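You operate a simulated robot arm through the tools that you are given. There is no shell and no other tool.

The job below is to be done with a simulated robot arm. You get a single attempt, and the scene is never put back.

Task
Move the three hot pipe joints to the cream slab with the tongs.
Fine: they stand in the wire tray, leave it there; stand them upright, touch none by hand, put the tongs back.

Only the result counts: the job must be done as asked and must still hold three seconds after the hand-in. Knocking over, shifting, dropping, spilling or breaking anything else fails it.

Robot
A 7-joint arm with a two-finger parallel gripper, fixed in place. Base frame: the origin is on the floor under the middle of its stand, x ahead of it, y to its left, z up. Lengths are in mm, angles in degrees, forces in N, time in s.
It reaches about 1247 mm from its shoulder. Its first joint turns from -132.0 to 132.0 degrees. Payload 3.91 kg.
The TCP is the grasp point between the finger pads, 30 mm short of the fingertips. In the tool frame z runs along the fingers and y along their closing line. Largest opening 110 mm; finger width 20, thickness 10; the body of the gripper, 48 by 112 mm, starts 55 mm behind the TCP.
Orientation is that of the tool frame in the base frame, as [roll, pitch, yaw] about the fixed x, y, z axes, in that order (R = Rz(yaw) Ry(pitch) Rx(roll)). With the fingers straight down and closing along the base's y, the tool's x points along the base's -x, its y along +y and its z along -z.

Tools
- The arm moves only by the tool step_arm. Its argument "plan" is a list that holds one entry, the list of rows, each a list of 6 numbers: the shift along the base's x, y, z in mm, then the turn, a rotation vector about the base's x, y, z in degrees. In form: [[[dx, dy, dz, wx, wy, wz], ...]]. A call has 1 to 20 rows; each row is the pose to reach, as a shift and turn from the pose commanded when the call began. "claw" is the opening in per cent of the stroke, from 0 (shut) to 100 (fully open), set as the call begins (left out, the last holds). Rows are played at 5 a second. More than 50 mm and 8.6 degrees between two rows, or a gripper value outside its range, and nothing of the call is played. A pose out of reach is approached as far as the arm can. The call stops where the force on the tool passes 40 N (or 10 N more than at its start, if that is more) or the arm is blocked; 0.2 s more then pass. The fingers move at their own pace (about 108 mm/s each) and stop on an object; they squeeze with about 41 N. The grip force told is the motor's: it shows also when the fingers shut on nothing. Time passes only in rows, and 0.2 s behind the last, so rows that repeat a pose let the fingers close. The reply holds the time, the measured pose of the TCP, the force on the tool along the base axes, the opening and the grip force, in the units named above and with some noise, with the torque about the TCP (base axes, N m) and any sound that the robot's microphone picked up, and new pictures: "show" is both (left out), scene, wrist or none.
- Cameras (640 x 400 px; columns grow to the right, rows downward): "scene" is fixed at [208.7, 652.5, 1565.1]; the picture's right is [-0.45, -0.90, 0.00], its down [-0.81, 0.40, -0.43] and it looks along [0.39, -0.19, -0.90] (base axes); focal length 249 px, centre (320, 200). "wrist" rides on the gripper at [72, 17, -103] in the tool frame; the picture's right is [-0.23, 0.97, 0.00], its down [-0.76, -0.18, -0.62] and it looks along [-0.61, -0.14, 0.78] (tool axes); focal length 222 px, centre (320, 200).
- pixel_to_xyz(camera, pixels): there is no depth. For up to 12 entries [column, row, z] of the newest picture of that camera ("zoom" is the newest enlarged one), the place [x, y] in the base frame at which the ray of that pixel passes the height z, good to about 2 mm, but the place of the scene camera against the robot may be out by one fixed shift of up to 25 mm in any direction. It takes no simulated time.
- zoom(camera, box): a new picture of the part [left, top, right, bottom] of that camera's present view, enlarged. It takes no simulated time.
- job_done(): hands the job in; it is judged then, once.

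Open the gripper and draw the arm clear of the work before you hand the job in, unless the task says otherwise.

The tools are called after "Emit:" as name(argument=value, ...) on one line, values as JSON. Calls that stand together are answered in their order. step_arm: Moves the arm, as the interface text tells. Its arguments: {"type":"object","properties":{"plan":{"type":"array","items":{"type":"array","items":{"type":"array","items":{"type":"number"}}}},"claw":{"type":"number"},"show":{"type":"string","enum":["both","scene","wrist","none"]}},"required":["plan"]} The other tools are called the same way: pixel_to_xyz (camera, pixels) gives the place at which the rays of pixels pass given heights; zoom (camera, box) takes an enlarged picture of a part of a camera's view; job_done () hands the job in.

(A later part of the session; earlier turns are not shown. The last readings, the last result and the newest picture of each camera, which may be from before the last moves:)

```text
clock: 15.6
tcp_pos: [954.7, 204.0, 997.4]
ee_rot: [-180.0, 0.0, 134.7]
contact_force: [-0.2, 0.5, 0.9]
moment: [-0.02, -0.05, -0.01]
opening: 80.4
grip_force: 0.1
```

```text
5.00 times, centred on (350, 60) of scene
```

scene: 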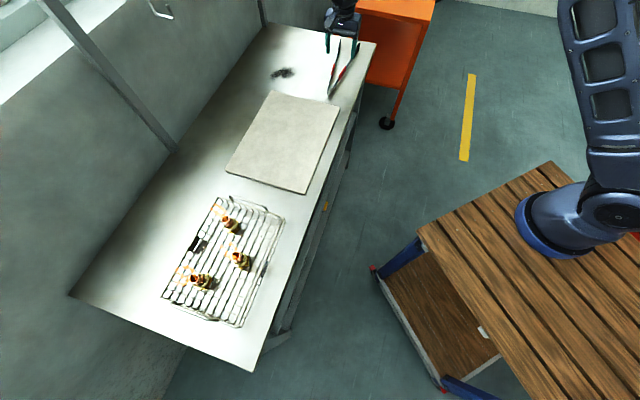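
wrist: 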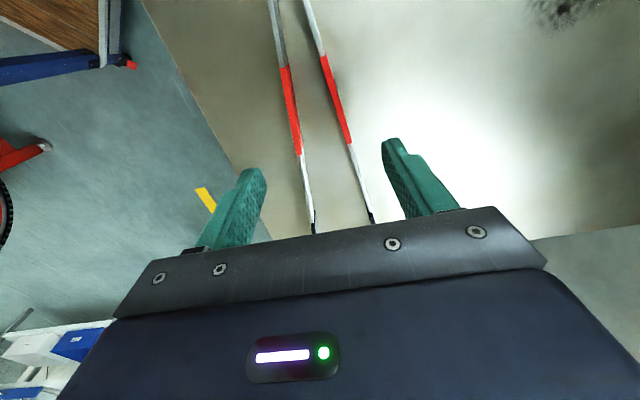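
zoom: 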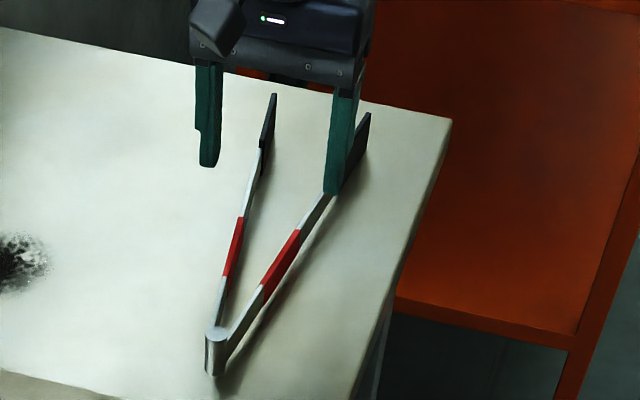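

The fingers straddle the tongs symmetrically. I descend 66 mm to bring the fingertips just above the bench beside the reds.

Emit:
step_arm(plan=[[[0, 0, -20, 0, 0, 0], [0, 0, -40, 0, 0, 0], [0, 0, -55, 0, 0, 0], [0, 0, -66, 0, 0, 0], [0, 0, -66, 0, 0, 0], [0, 0, -66, 0, 0, 0]]], show="both")

Emit:
zoom(camera="wrist", box=[220, 80, 420, 230])

Emit:
zoom(camera="scene", box=[310, 20, 390, 100])

```text
clock: 17.0
tcp_pos: [953.9, 203.3, 933.1]
ee_rot: [180.0, -0.1, 134.7]
contact_force: [0.2, -0.2, -0.2]
moment: [0.0, -0.01, 0.03]
opening: 80.1
grip_force: 0.1
```

scene: 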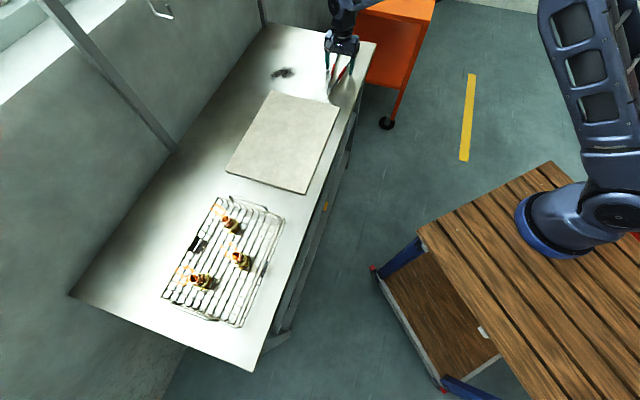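
wrist: 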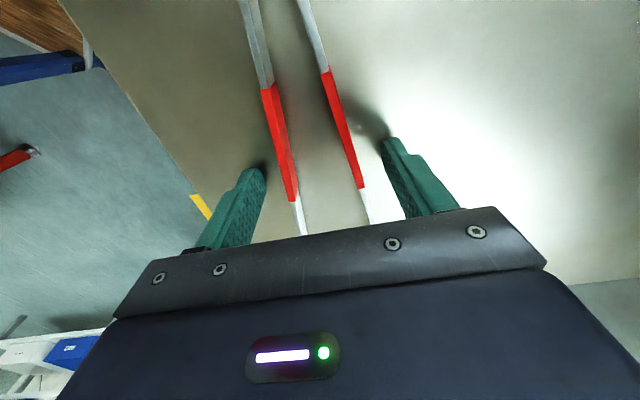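

```text
2.67 times, centred on (320, 155) of wrist
```

zoom: 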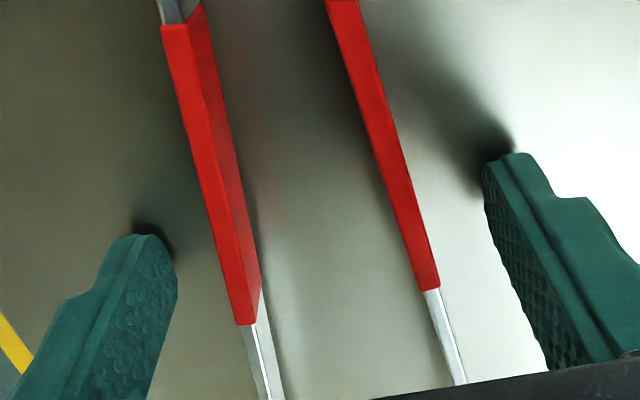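

```text
5.00 times, centred on (350, 60) of scene
```

zoom: 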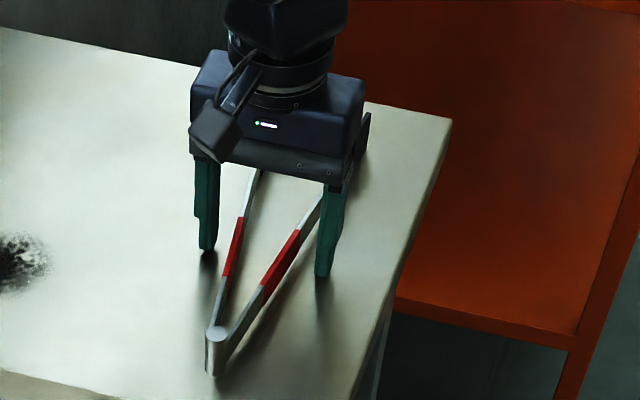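

Fingertips are just above the bench on either side of the reds, no contact force. I close gently to 44 mm opening and read the grip force.

Emit:
step_arm(plan=[[[0, 0, 0, 0, 0, 0], [0, 0, 0, 0, 0, 0], [0, 0, 0, 0, 0, 0], [0, 0, 0, 0, 0, 0]]], claw=40, show="wrist")

Emit:
zoom(camera="wrist", box=[220, 80, 420, 230])

Emit:
zoom(camera="scene", box=[310, 20, 390, 100])

```text
clock: 18.0
tcp_pos: [953.0, 203.2, 932.0]
ee_rot: [-179.9, 0.1, 134.6]
contact_force: [0.6, 0.3, -0.2]
moment: [-0.06, -0.07, -0.01]
opening: 41.8
grip_force: 3.5
```

wrist: 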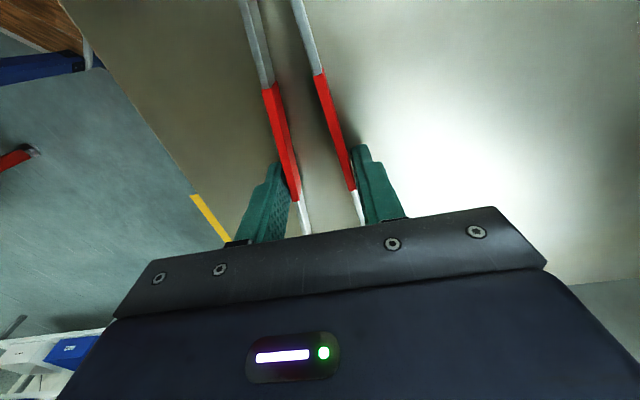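

```text
2.67 times, centred on (320, 155) of wrist
```

zoom: 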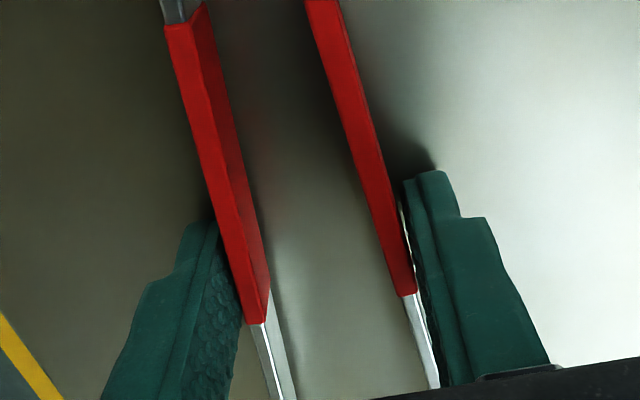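

```text
5.00 times, centred on (350, 60) of scene
```

zoom: 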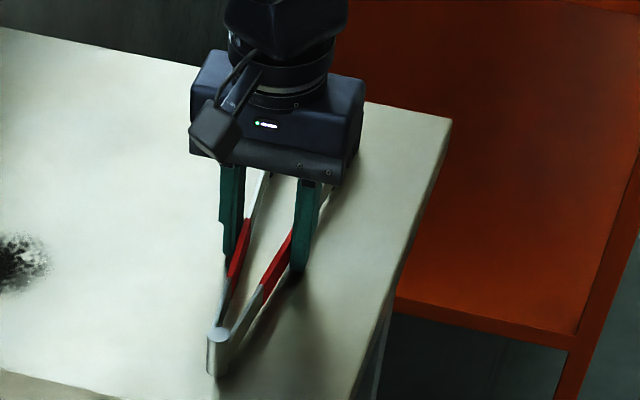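

The fingers now touch both reds (opening 41.8, grip 3.5 N). I squeeze further to 37 mm to see how the spring force builds.

Emit:
step_arm(plan=[[[0, 0, 0, 0, 0, 0], [0, 0, 0, 0, 0, 0], [0, 0, 0, 0, 0, 0]]], claw=34, show="wrist")

Emit:
zoom(camera="scene", box=[310, 20, 390, 100])

```text
clock: 18.8
tcp_pos: [954.4, 202.6, 931.6]
ee_rot: [180.0, 0.0, 134.5]
contact_force: [-0.4, -1.1, 1.7]
moment: [0.1, -0.02, -0.02]
opening: 37.2
grip_force: 2.4
```

wrist: 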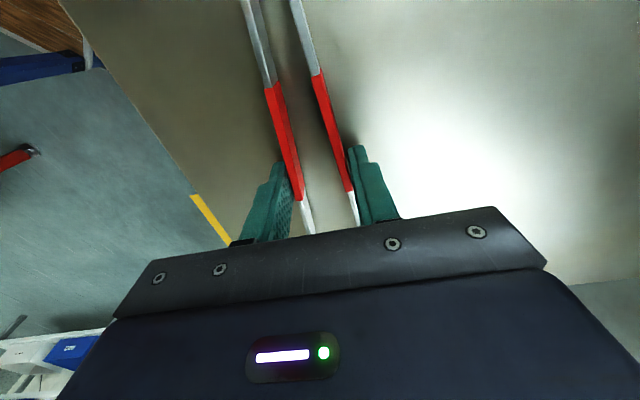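

```text
5.00 times, centred on (350, 60) of scene
```

zoom: 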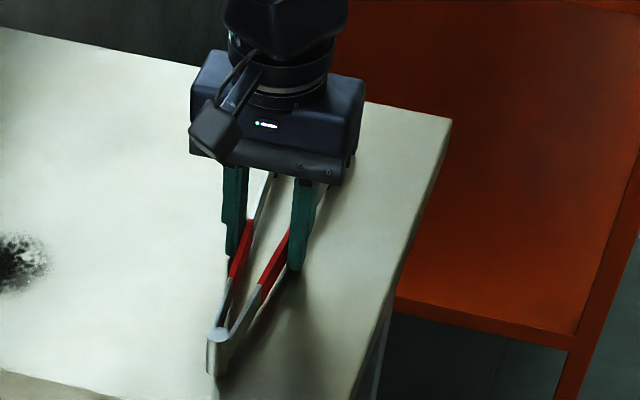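

The spring is soft (about 3 N). I squeeze to 33 mm and then lift 40 mm slowly to check whether the tongs stay level.

Emit:
step_arm(plan=[[[0, 0, 0, 0, 0, 0], [0, 0, 0, 0, 0, 0], [0, 0, 0, 0, 0, 0]]], claw=30, show="none")

Emit:
step_arm(plan=[[[0, 0, 5, 0, 0, 0], [0, 0, 12, 0, 0, 0], [0, 0, 20, 0, 0, 0], [0, 0, 20, 0, 0, 0], [0, 0, 20, 0, 0, 0]]], show="both")

Emit:
zoom(camera="scene", box=[310, 20, 390, 100])

Emit:
zoom(camera="wrist", box=[220, 0, 420, 130])

```text
clock: 19.6
tcp_pos: [954.0, 204.4, 932.3]
ee_rot: [180.0, 0.0, 134.6]
contact_force: [0.0, 0.4, -1.8]
moment: [0.05, 0.06, 0.0]
opening: 32.6
grip_force: 2.0
```

```text
clock: 20.8
tcp_pos: [953.9, 205.0, 953.5]
ee_rot: [180.0, 0.0, 134.6]
contact_force: [0.1, 0.2, -1.9]
moment: [0.04, 0.0, -0.01]
opening: 33.0
grip_force: 2.3
```

scene: 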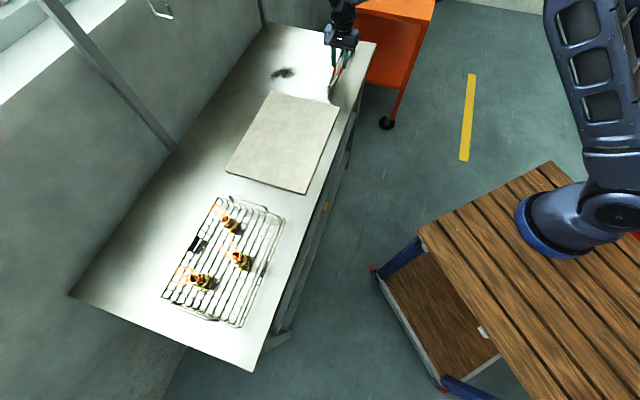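
wrist: 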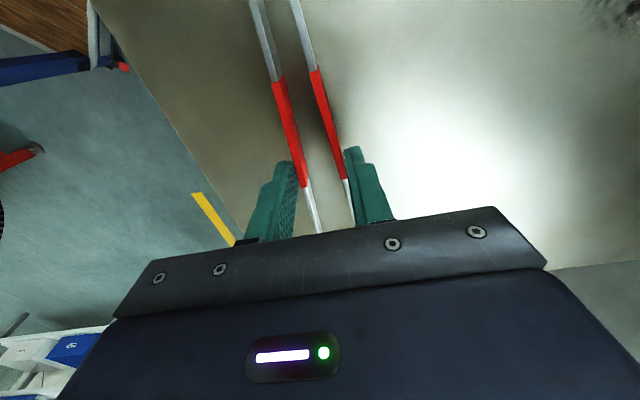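

```text
5.00 times, centred on (350, 60) of scene
```

zoom: 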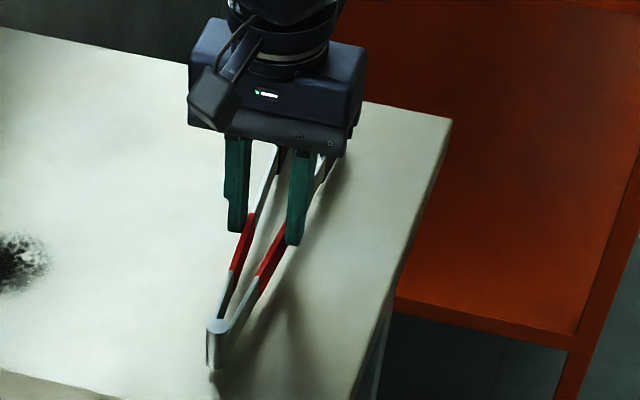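

```text
3.08 times, centred on (320, 65) of wrist
```

zoom: 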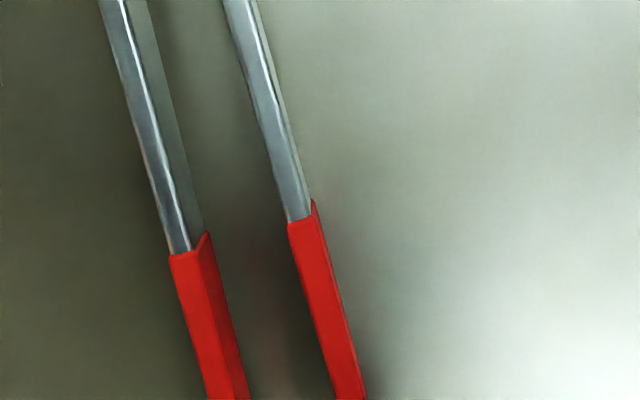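

The tongs seem to have slipped relative to the fingers during the lift. I zoom in closely to judge how they hang before doing anything else.

Emit:
zoom(camera="scene", box=[340, 60, 372, 90])

Emit:
zoom(camera="scene", box=[325, 40, 385, 100])

Emit:
zoom(camera="wrist", box=[240, 130, 400, 230])

```text
13.33 times, centred on (356, 75) of scene
```

zoom: 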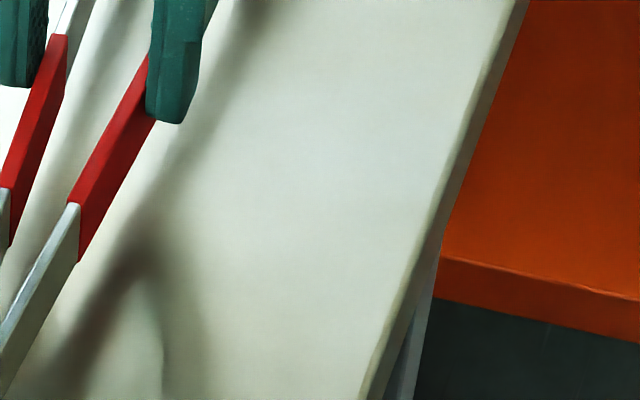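

```text
6.67 times, centred on (355, 70) of scene
```

zoom: 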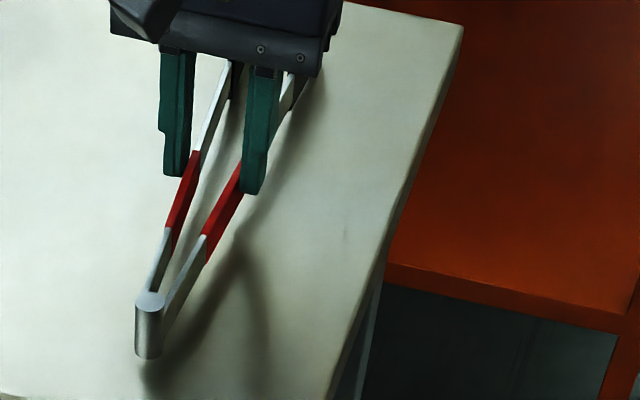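

```text
4.00 times, centred on (320, 180) of wrist
```

zoom: 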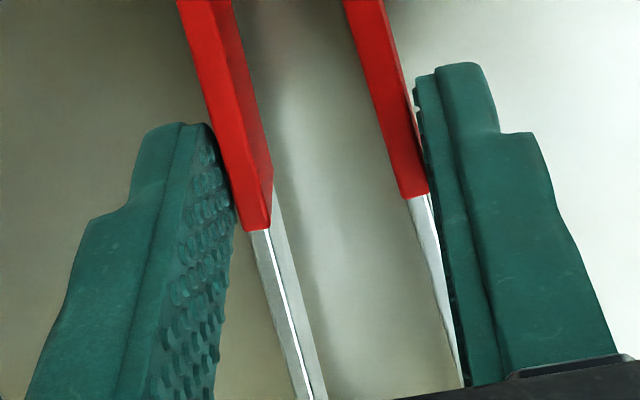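

The tongs slid about 14 mm down between the fingers – the spring alone gives too little friction. I set them back down by lowering 20 mm before trying a firmer hold.

Emit:
step_arm(plan=[[[0, 0, -6, 0, 0, 0], [0, 0, -12, 0, 0, 0], [0, 0, -18, 0, 0, 0], [0, 0, -20, 0, 0, 0], [0, 0, -20, 0, 0, 0]]], show="both")

Emit:
zoom(camera="scene", box=[325, 40, 385, 100])

Emit:
zoom(camera="wrist", box=[240, 130, 400, 230])

```text
clock: 22.0
tcp_pos: [953.7, 207.5, 931.9]
ee_rot: [180.0, 0.1, 134.7]
contact_force: [0.1, -0.7, 1.8]
moment: [0.04, -0.01, -0.03]
opening: 30.8
grip_force: 3.9
```

scene: 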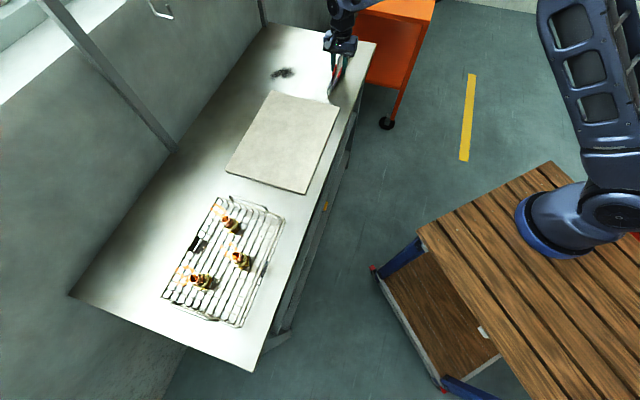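
wrist: 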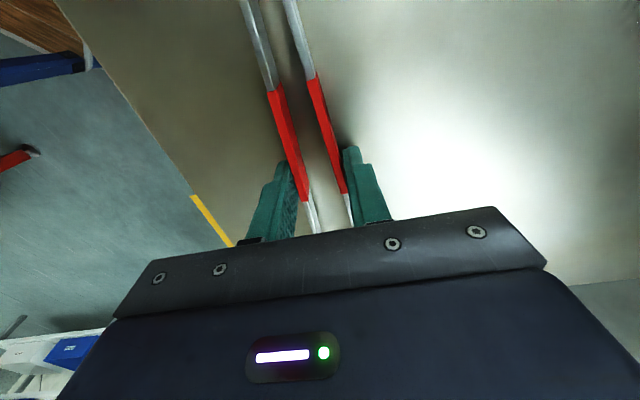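

```text
6.67 times, centred on (355, 70) of scene
```

zoom: 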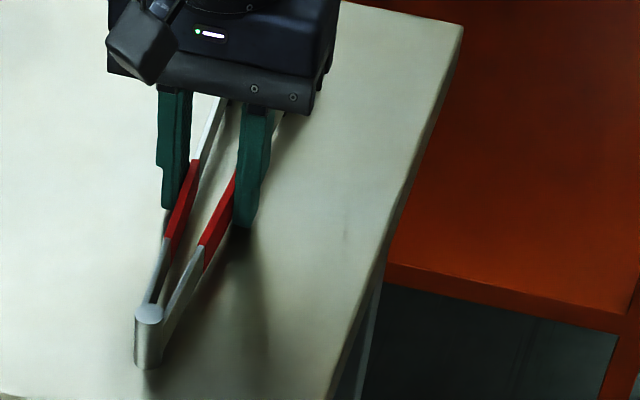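

```text
4.00 times, centred on (320, 180) of wrist
```

zoom: 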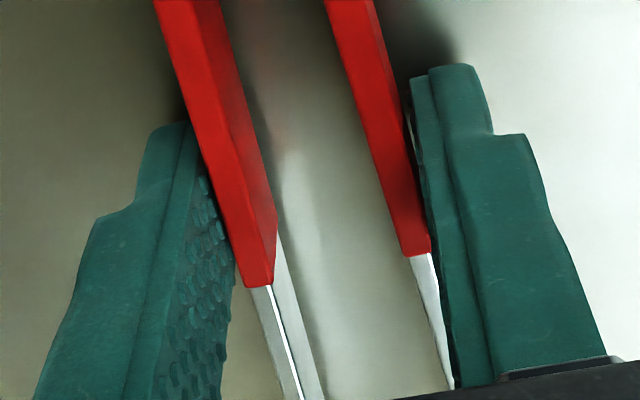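

Back on the bench in place. I now squeeze fully shut to learn the closed opening and force, still on the bench.

Emit:
step_arm(plan=[[[0, 0, 0, 0, 0, 0], [0, 0, 0, 0, 0, 0], [0, 0, 0, 0, 0, 0]]], claw=22, show="none")

Emit:
step_arm(plan=[[[0, 0, 0, 0, 0, 0], [0, 0, 0, 0, 0, 0], [0, 0, 0, 0, 0, 0]]], claw=16, show="none")

Emit:
step_arm(plan=[[[0, 0, 0, 0, 0, 0], [0, 0, 0, 0, 0, 0], [0, 0, 0, 0, 0, 0]]], claw=0, show="both")

Emit:
zoom(camera="wrist", box=[240, 130, 400, 230])

Emit:
zoom(camera="scene", box=[325, 40, 385, 100])

```text
clock: 22.8
tcp_pos: [954.5, 207.7, 932.5]
ee_rot: [180.0, 0.1, 134.7]
contact_force: [1.0, 0.4, -2.1]
moment: [0.01, 0.01, 0.01]
opening: 24.4
grip_force: 2.3
```

```text
clock: 23.6
tcp_pos: [954.2, 206.6, 932.9]
ee_rot: [-179.9, 0.1, 134.7]
contact_force: [0.1, -0.4, -1.1]
moment: [-0.03, -0.03, -0.01]
opening: 18.1
grip_force: 3.4
```

```text
clock: 24.4
tcp_pos: [954.3, 206.8, 932.4]
ee_rot: [180.0, 0.0, 134.8]
contact_force: [0.8, 0.3, -0.9]
moment: [-0.01, -0.01, 0.09]
opening: 11.6
grip_force: 40.8
```

scene: 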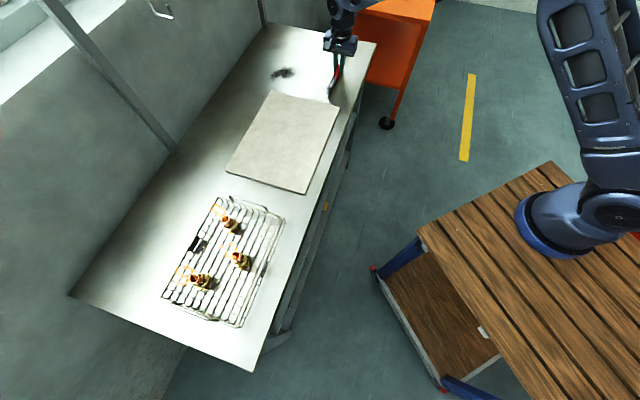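
wrist: 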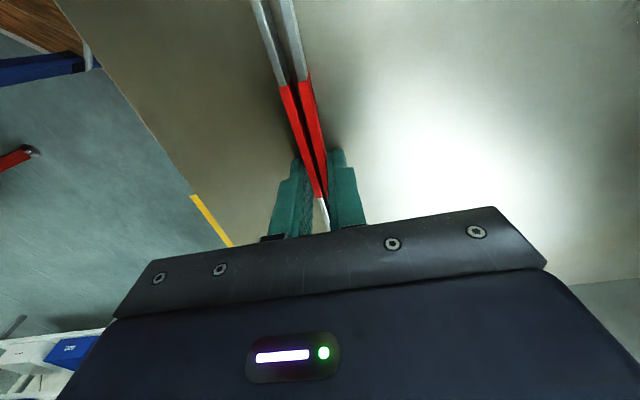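

```text
4.00 times, centred on (320, 180) of wrist
```

zoom: 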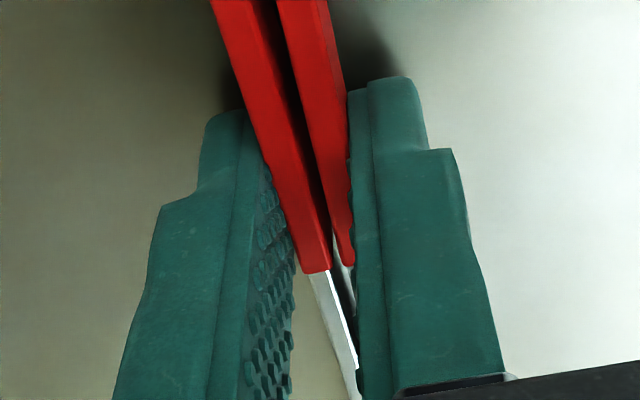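

```text
6.67 times, centred on (355, 70) of scene
```

zoom: 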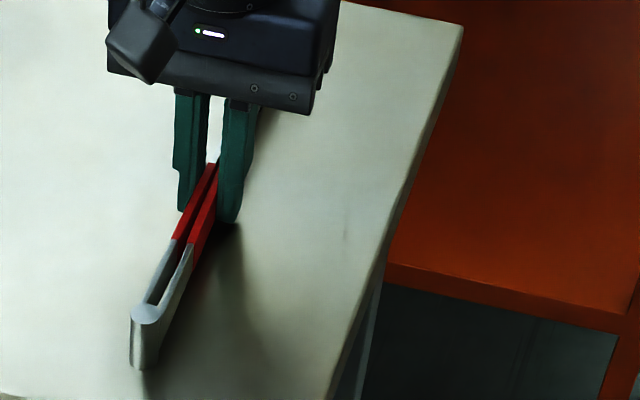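

Fully shut the opening is 11.6 mm at 40.8 N, so a tight squeeze holds firmly; only the open state relies on the soft spring. I lift 20 mm fully squeezed to weigh the tongs and check they stay level.

Emit:
step_arm(plan=[[[0, 0, 7, 0, 0, 0], [0, 0, 14, 0, 0, 0], [0, 0, 20, 0, 0, 0], [0, 0, 20, 0, 0, 0], [0, 0, 20, 0, 0, 0], [0, 0, 20, 0, 0, 0]]], show="both")

Emit:
zoom(camera="wrist", box=[240, 130, 400, 230])

Emit:
zoom(camera="scene", box=[325, 40, 385, 100])

Emit:
step_arm(plan=[[[0, 0, 0, 0, 0, 0]]], show="none")

Emit:
step_arm(plan=[[[0, 0, 0, 0, 0, 0]]], show="none")

```text
clock: 25.8
tcp_pos: [953.9, 206.2, 953.9]
ee_rot: [-180.0, -0.1, 134.5]
contact_force: [1.1, -0.5, -1.4]
moment: [-0.01, 0.02, 0.0]
opening: 11.3
grip_force: 41.0
```

scene: 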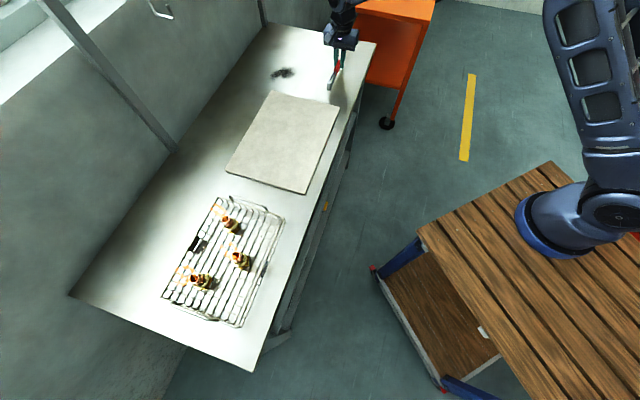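
wrist: 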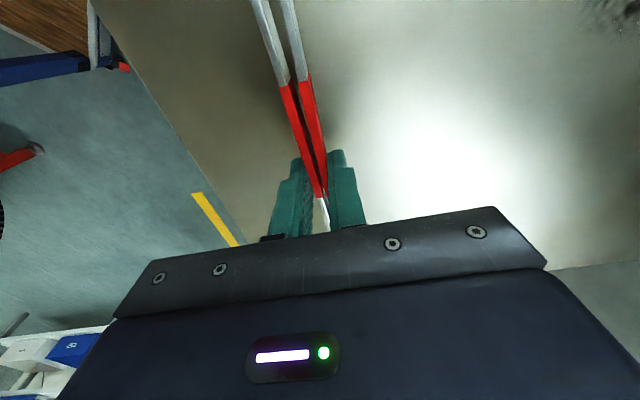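

```text
4.00 times, centred on (320, 180) of wrist
```

zoom: 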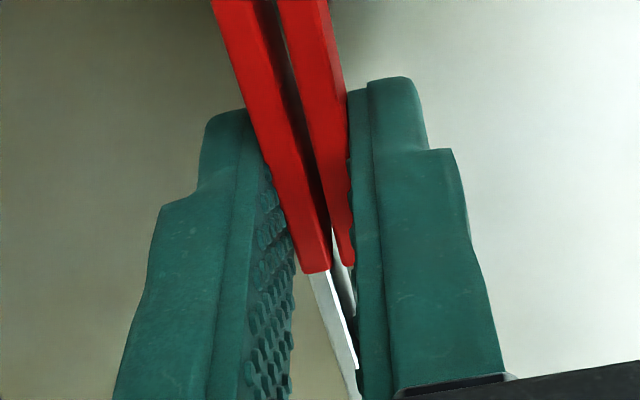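

```text
6.67 times, centred on (355, 70) of scene
```

zoom: 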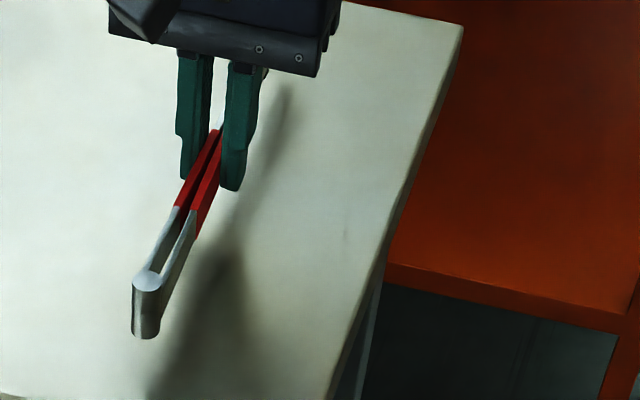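

```text
clock: 26.2
tcp_pos: [954.4, 206.9, 953.5]
ee_rot: [180.0, 0.0, 134.6]
contact_force: [0.1, -0.2, -0.6]
moment: [0.03, 0.02, -0.02]
opening: 11.4
grip_force: 41.0
```

```text
clock: 26.6
tcp_pos: [954.6, 206.6, 952.7]
ee_rot: [179.9, 0.0, 134.6]
contact_force: [-0.9, -1.0, -2.1]
moment: [-0.01, 0.05, -0.03]
opening: 11.6
grip_force: 40.6
```

Squeezed, the tongs stay level and rigid with the hand (weight ≈1.4 N). Still only 20 mm above the bench, I test how they behave when I relax to 33 mm in the air.

Emit:
step_arm(plan=[[[0, 0, 0, 0, 0, 0]]], claw=30, show="wrist")

Emit:
zoom(camera="wrist", box=[240, 130, 400, 230])

Emit:
zoom(camera="scene", box=[325, 40, 385, 100])

Emit:
step_arm(plan=[[[0, 0, 0, 0, 0, 0]]], show="wrist")

Emit:
zoom(camera="wrist", box=[240, 130, 400, 230])

Emit:
zoom(camera="scene", box=[325, 40, 385, 100])

```text
clock: 27.0
tcp_pos: [953.7, 206.7, 952.2]
ee_rot: [180.0, 0.0, 134.6]
contact_force: [-0.4, 0.6, -2.2]
moment: [0.05, 0.03, -0.01]
opening: 33.0
grip_force: 3.0
```

wrist: 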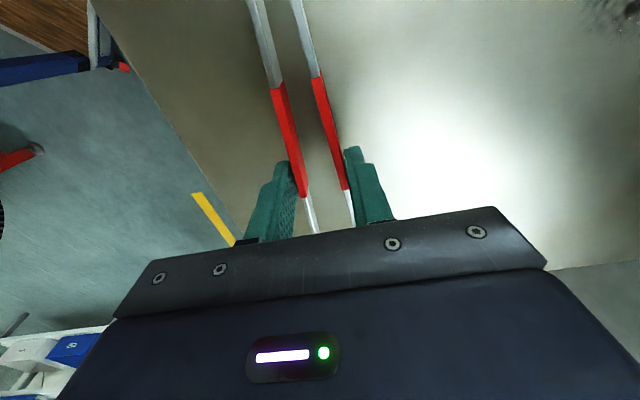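

```text
4.00 times, centred on (320, 180) of wrist
```

zoom: 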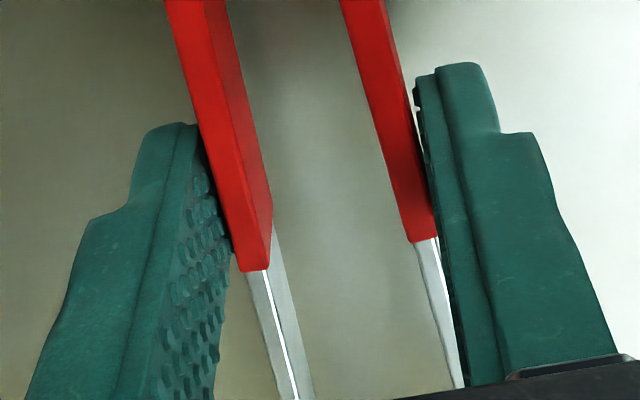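

```text
6.67 times, centred on (355, 70) of scene
```

zoom: 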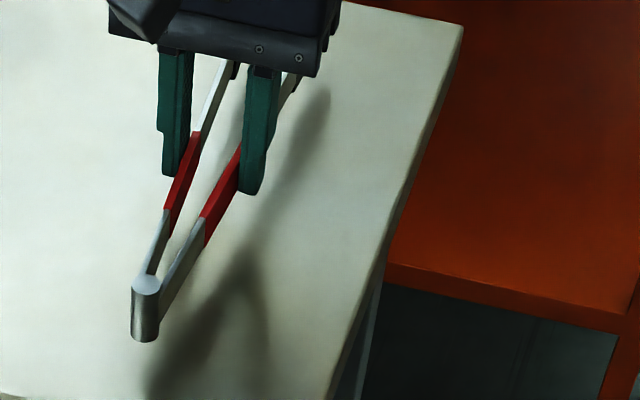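

```text
clock: 27.4
tcp_pos: [953.9, 204.8, 952.6]
ee_rot: [-179.9, 0.0, 134.6]
contact_force: [-0.1, 0.5, -1.8]
moment: [0.03, 0.02, -0.01]
opening: 33.0
grip_force: 2.7
```

wrist: 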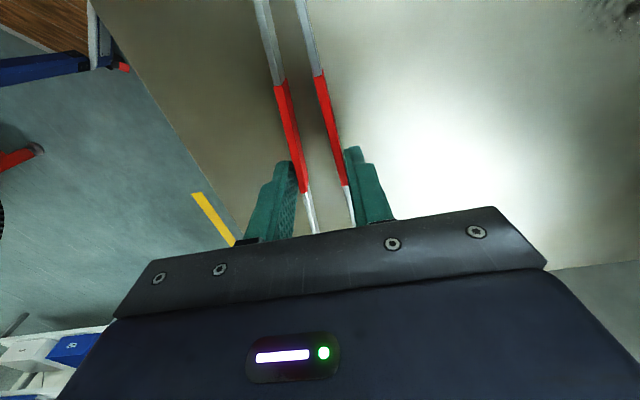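

```text
4.00 times, centred on (320, 180) of wrist
```

zoom: 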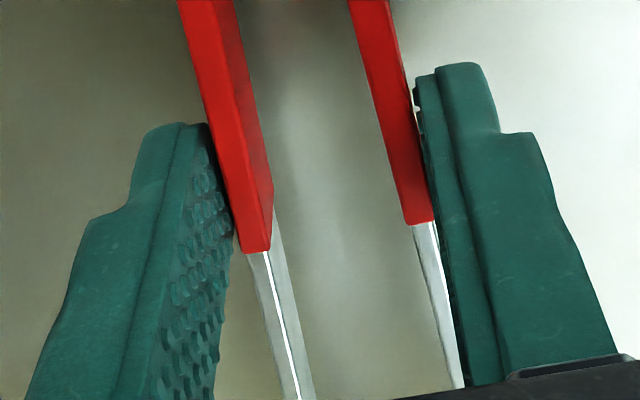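

```text
6.67 times, centred on (355, 70) of scene
```

zoom: 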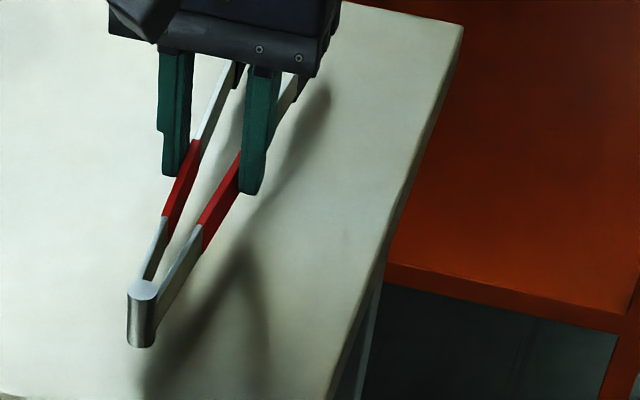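

In the open state the tongs creep down only slowly (~12 mm/s), while squeezed they don't move – so I'll keep open phases brief. Now I lower back onto the bench and probe a little deeper with the fingers for more overlap.

Emit:
step_arm(plan=[[[0, 0, -10, 0, 0, 0], [0, 0, -18, 0, 0, 0], [0, 0, -20, 0, 0, 0], [0, 0, -22, 0, 0, 0], [0, 0, -24, 0, 0, 0], [0, 0, -24, 0, 0, 0]]], show="none")

Emit:
zoom(camera="scene", box=[330, 50, 370, 80])

Emit:
zoom(camera="wrist", box=[240, 130, 400, 230])

```text
clock: 28.8
tcp_pos: [955.2, 204.9, 929.0]
ee_rot: [180.0, 0.1, 134.6]
contact_force: [4.4, 0.6, 17.2]
moment: [-0.15, 0.26, -0.08]
opening: 32.8
grip_force: 0.9
```

```text
13.33 times, centred on (350, 65) of scene
```

zoom: 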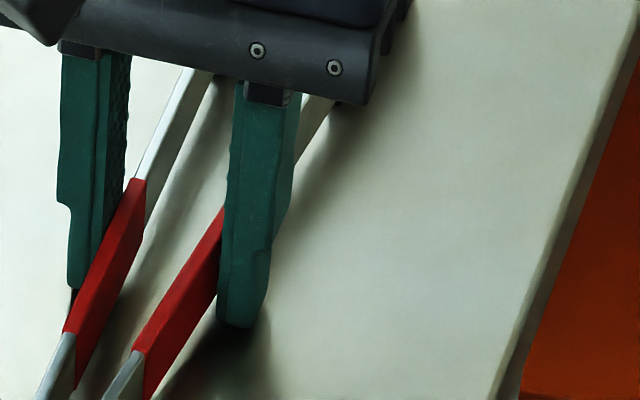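

```text
4.00 times, centred on (320, 180) of wrist
```

zoom: 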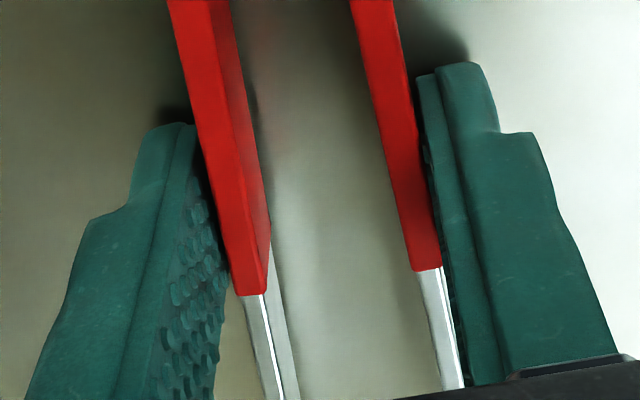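

Force of 17 N shows the fingertips touch the bench at about z≈900. I back off 2 mm, squeeze the tongs shut, and lift 60 mm while squeezed.

Emit:
step_arm(plan=[[[0, 0, 1, 0, 0, 0], [0, 0, 2, 0, 0, 0], [0, 0, 2, 0, 0, 0]]], show="none")

Emit:
step_arm(plan=[[[0, 0, 0, 0, 0, 0], [0, 0, 0, 0, 0, 0], [0, 0, 0, 0, 0, 0]]], claw=0, show="wrist")

Emit:
zoom(camera="wrist", box=[240, 0, 400, 230])

Emit:
zoom(camera="scene", box=[325, 40, 385, 100])

```text
clock: 29.6
tcp_pos: [954.0, 205.3, 929.6]
ee_rot: [-179.9, 0.0, 134.6]
contact_force: [-5.0, -3.5, 4.1]
moment: [0.01, 0.01, -0.01]
opening: 32.3
grip_force: 0.1
```

```text
clock: 30.4
tcp_pos: [953.7, 205.7, 930.4]
ee_rot: [-179.9, -0.1, 134.7]
contact_force: [0.6, 0.3, 0.2]
moment: [0.02, 0.0, 0.01]
opening: 11.5
grip_force: 41.3
```

wrist: 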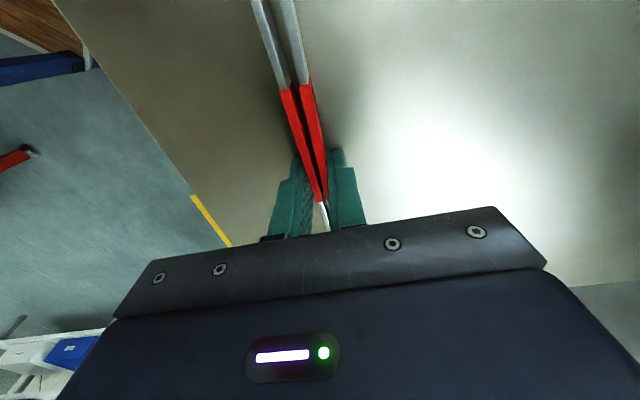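

```text
1.74 times, centred on (320, 115) of wrist
```

zoom: 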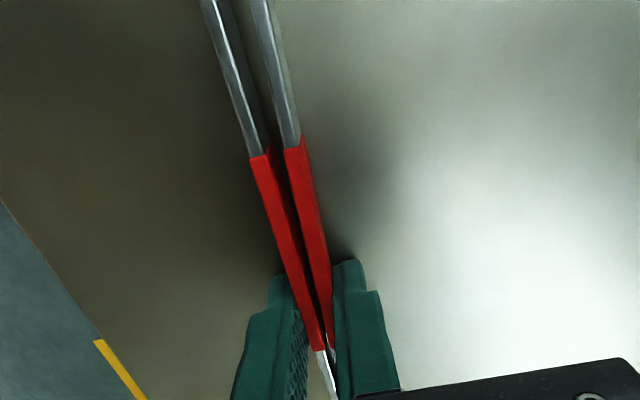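

```text
6.67 times, centred on (355, 70) of scene
```

zoom: 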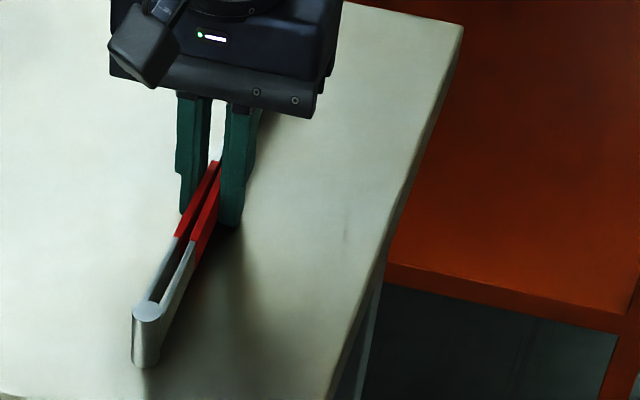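

The squeezed tongs sit straight along the hand's axis. I lift, swing to the slab side with +90.4° yaw (tips toward the wall) at z≈1060, where the scene camera should see the tips.

Emit:
step_arm(plan=[[[0, 0, 30, 0, 0, 0], [0, 0, 60, 0, 0, 0], [-29.9, 21.1, 65, 0, 0, 7], [-59.9, 42.3, 70, 0, 0, 14], [-89.8, 63.4, 76, 0, 0, 21], [-119.8, 84.6, 81, 0, 0, 28], [-149.7, 105.7, 86, 0, 0, 35], [-179.7, 126.8, 92, 0, 0, 42], [-209.6, 148, 97, 0, 0, 49], [-239.6, 169.1, 102, 0, 0, 56], [-269.5, 190.2, 107, 0, 0, 63], [-299.5, 211.4, 112, 0, 0, 70], [-329.4, 232.5, 118, 0, 0, 77], [-359.4, 253.7, 123, 0, 0, 84], [-389.3, 274.8, 128, 0, 0, 90.4], [-389.3, 274.8, 128, 0, 0, 90.4], [-389.3, 274.8, 128, 0, 0, 90.4]]], show="both")

Emit:
zoom(camera="scene", box=[210, 80, 350, 200])

Emit:
zoom(camera="wrist", box=[240, 0, 400, 230])

```text
clock: 34.0
tcp_pos: [563.0, 481.9, 1058.6]
ee_rot: [179.9, 0.0, -134.9]
contact_force: [-0.3, -0.3, -2.1]
moment: [0.0, 0.01, -0.03]
opening: 11.8
grip_force: 40.8
```

scene: 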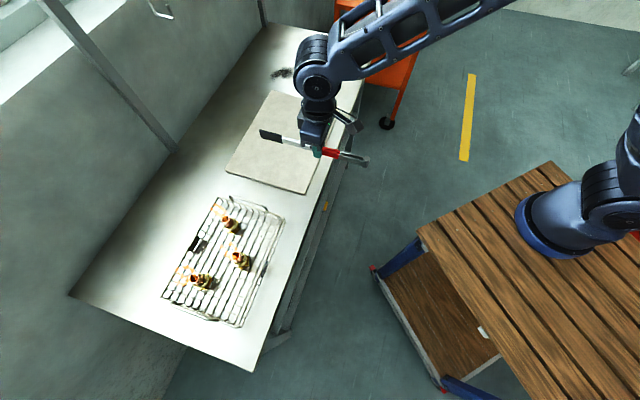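
wrist: 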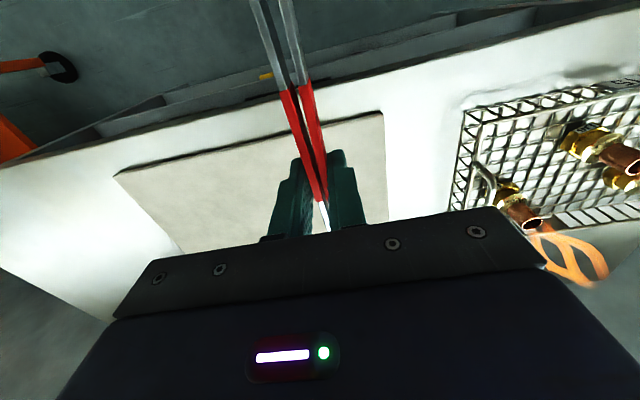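

```text
3.33 times, centred on (280, 140) of scene
```

zoom: 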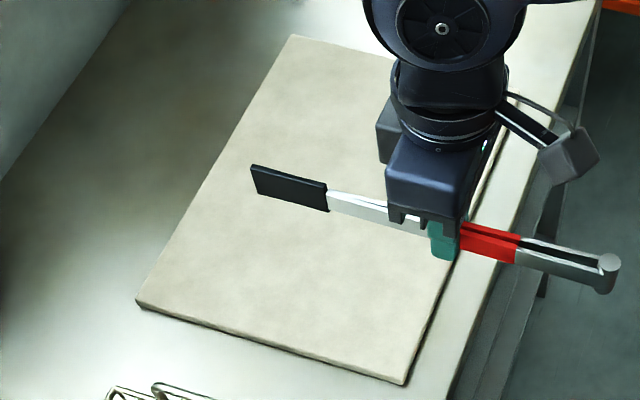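

```text
1.74 times, centred on (320, 115) of wrist
```

zoom: 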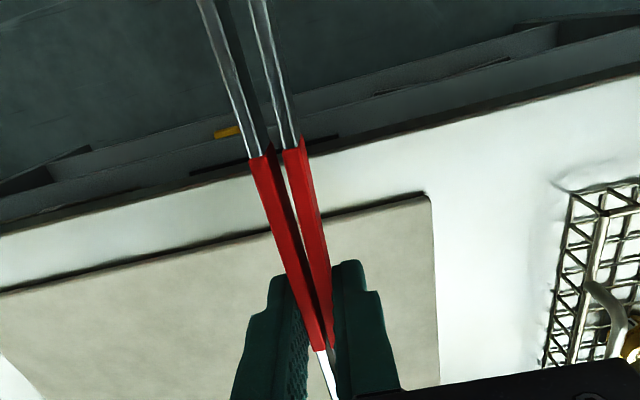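

The scene camera gives a clear side view: pad tip at zoom (250,166), pad start (328,189), hinge top (610,263). I convert these at the expected height to check the tongs' geometry against the TCP.

Emit:
pixel_to_xyz(camera="scene", pixels=[[259, 129.8, 1051], [282.5, 136.6, 1051], [367.2, 159, 1051], [259, 129.8, 1041], [282.5, 136.6, 1041], [367.2, 159, 1041]])

Emit:
zoom(camera="scene", box=[250, 115, 310, 155])

Emit:
zoom(camera="scene", box=[310, 130, 380, 175])

```text
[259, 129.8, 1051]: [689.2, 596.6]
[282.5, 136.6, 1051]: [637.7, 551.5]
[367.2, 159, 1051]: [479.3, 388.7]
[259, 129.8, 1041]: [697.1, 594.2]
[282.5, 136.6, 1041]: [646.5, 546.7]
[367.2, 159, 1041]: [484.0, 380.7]
```

```text
10.00 times, centred on (280, 135) of scene
```

zoom: 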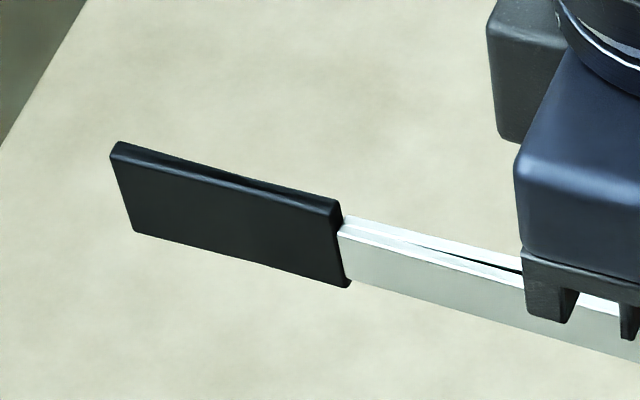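

```text
8.89 times, centred on (345, 152) of scene
```

zoom: 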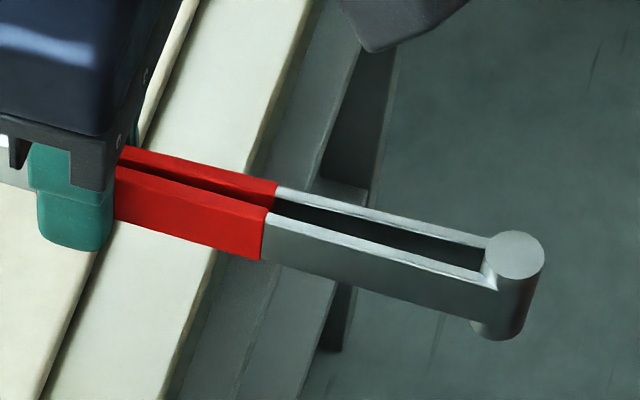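

Checking: hinge ≈121 mm behind and pad tips ≈169 mm ahead of the TCP, tongs level, lateral offset ≤3 mm. Now I move over to joint B (429,770) with the tongs still squeezed, stopping at z=1080 with a 4° tips-down tilt.

Emit:
step_arm(plan=[[[-33, 27.6, 3, 0, 0, 0], [-66, 55.2, 6, 0, 0, 0], [-99, 82.8, 9, 0, 0, 0], [-132, 110.4, 12, 0, 0, 0], [-165, 138, 15, 0, 0, 0], [-199, 165.7, 18, 0, 0, 0], [-232.3, 193.4, 20, 0, 0, 0], [-232.3, 193.4, 20, -2.83, 2.83, 0], [-232.3, 193.4, 20, -2.83, 2.83, 0], [-232.3, 193.4, 20, -2.83, 2.83, 0]]], show="both")

Emit:
zoom(camera="scene", box=[140, 180, 340, 340])

```text
clock: 36.2
tcp_pos: [332.5, 671.9, 1080.0]
ee_rot: [-180.0, -4.0, -134.9]
contact_force: [0.0, 0.3, -1.7]
moment: [0.0, 0.03, -0.02]
opening: 11.5
grip_force: 41.0
```

scene: 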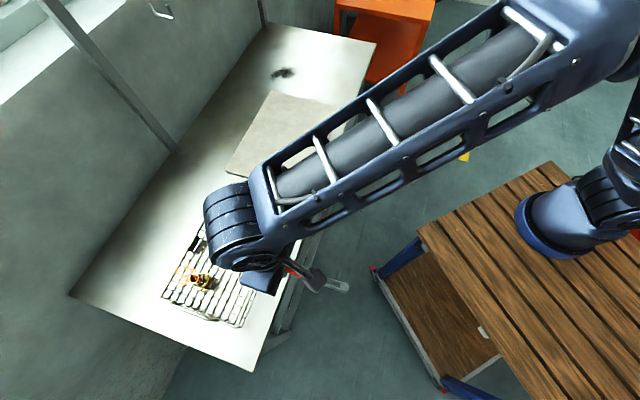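
wrist: 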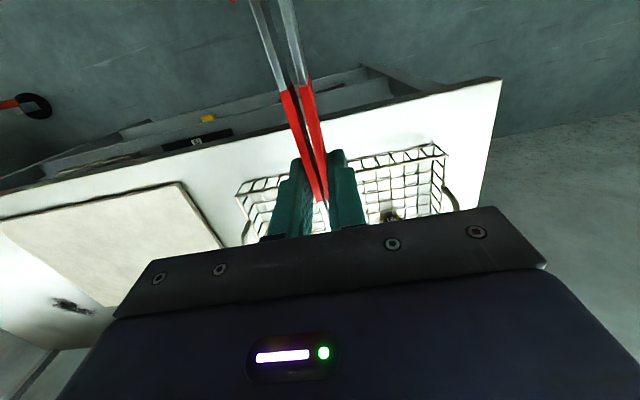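

```text
2.50 times, centred on (240, 260) of scene
```

zoom: 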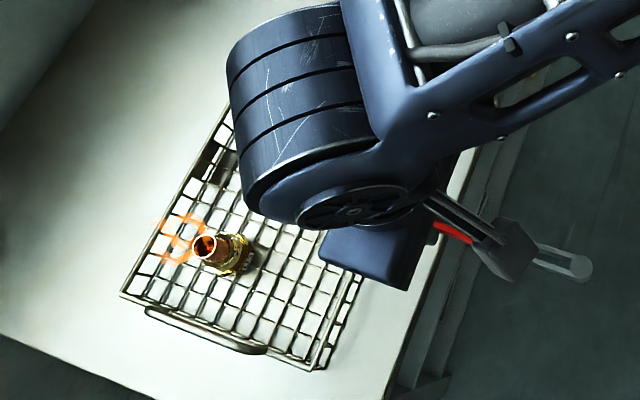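

The forearm hides B at this heading (it covers scene (240,230)). I turn the hand a further +45° (tips toward +y) around B so the scene camera can see the joint and the tips.

Emit:
step_arm(plan=[[[16, -6.6, 0, 0, 0, 7.5], [32, -13.2, 0, 0, 0, 15], [48, -19.8, 0, 0, 0, 22.5], [64, -26.3, 0, 0, 0, 30], [80, -33, 0, 0, 0, 37.5], [95.5, -39.5, 0, 0, 0, 45], [95.5, -39.5, 0, 0, 0, 45], [95.5, -39.5, 0, 0, 0, 45]]], show="both")

Emit:
zoom(camera="scene", box=[140, 180, 340, 340])

```text
clock: 38.0
tcp_pos: [430.2, 633.4, 1077.6]
ee_rot: [-179.9, -4.0, -89.9]
contact_force: [-0.3, -0.6, -1.5]
moment: [-0.05, -0.01, -0.01]
opening: 11.6
grip_force: 41.5
```

scene: 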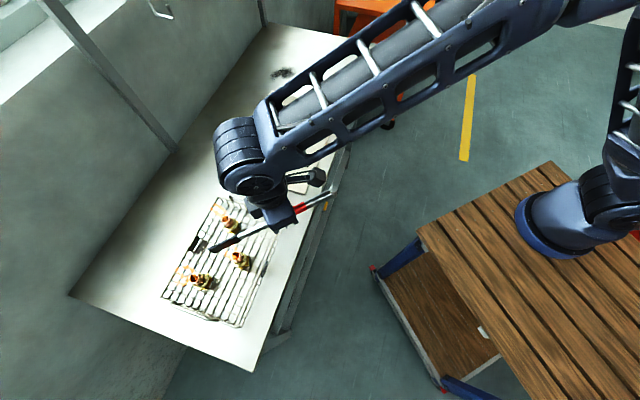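
wrist: 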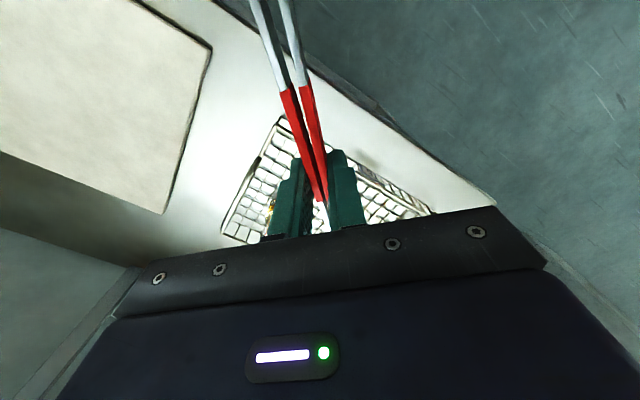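

```text
2.50 times, centred on (240, 260) of scene
```

zoom: 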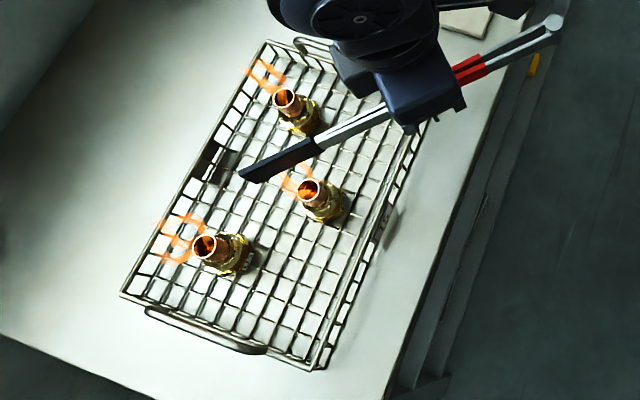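

Now the view is clear: the pads' centre at zoom (279,160) lies just where the vertical above B should project (274,162). I descend 55 mm to hover with the pads about 12 mm above B's top.

Emit:
step_arm(plan=[[[0, 0, -25, 0, 0, 0], [0, 0, -45, 0, 0, 0], [0, 0, -55, 0, 0, 0], [0, 0, -55, 0, 0, 0], [0, 0, -55, 0, 0, 0]]], show="scene")

Emit:
zoom(camera="scene", box=[200, 225, 280, 285])

```text
clock: 39.2
tcp_pos: [427.1, 633.7, 1022.9]
ee_rot: [-180.0, -4.0, -89.9]
contact_force: [0.2, 0.6, -1.7]
moment: [-0.03, -0.02, 0.0]
opening: 11.7
grip_force: 40.8
```

scene: 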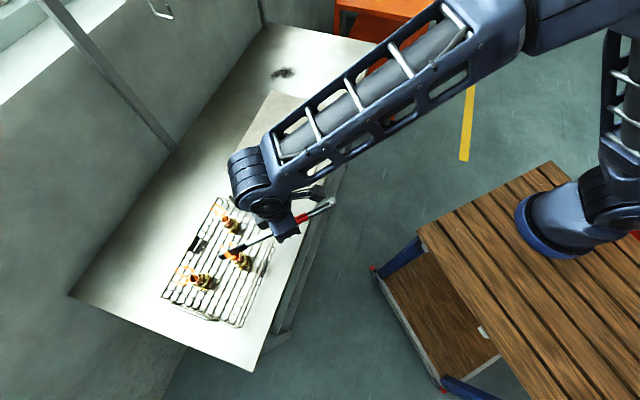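

```text
6.67 times, centred on (240, 255) of scene
```

zoom: 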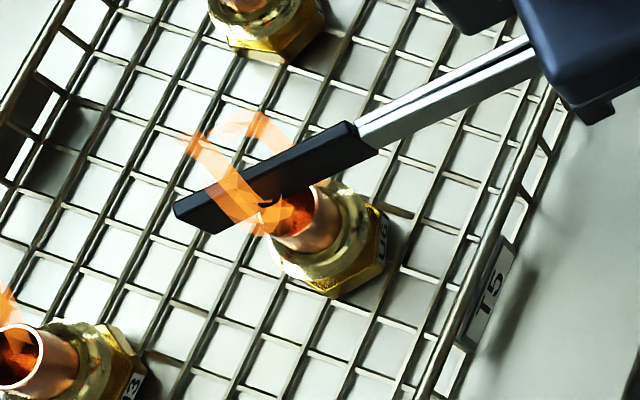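

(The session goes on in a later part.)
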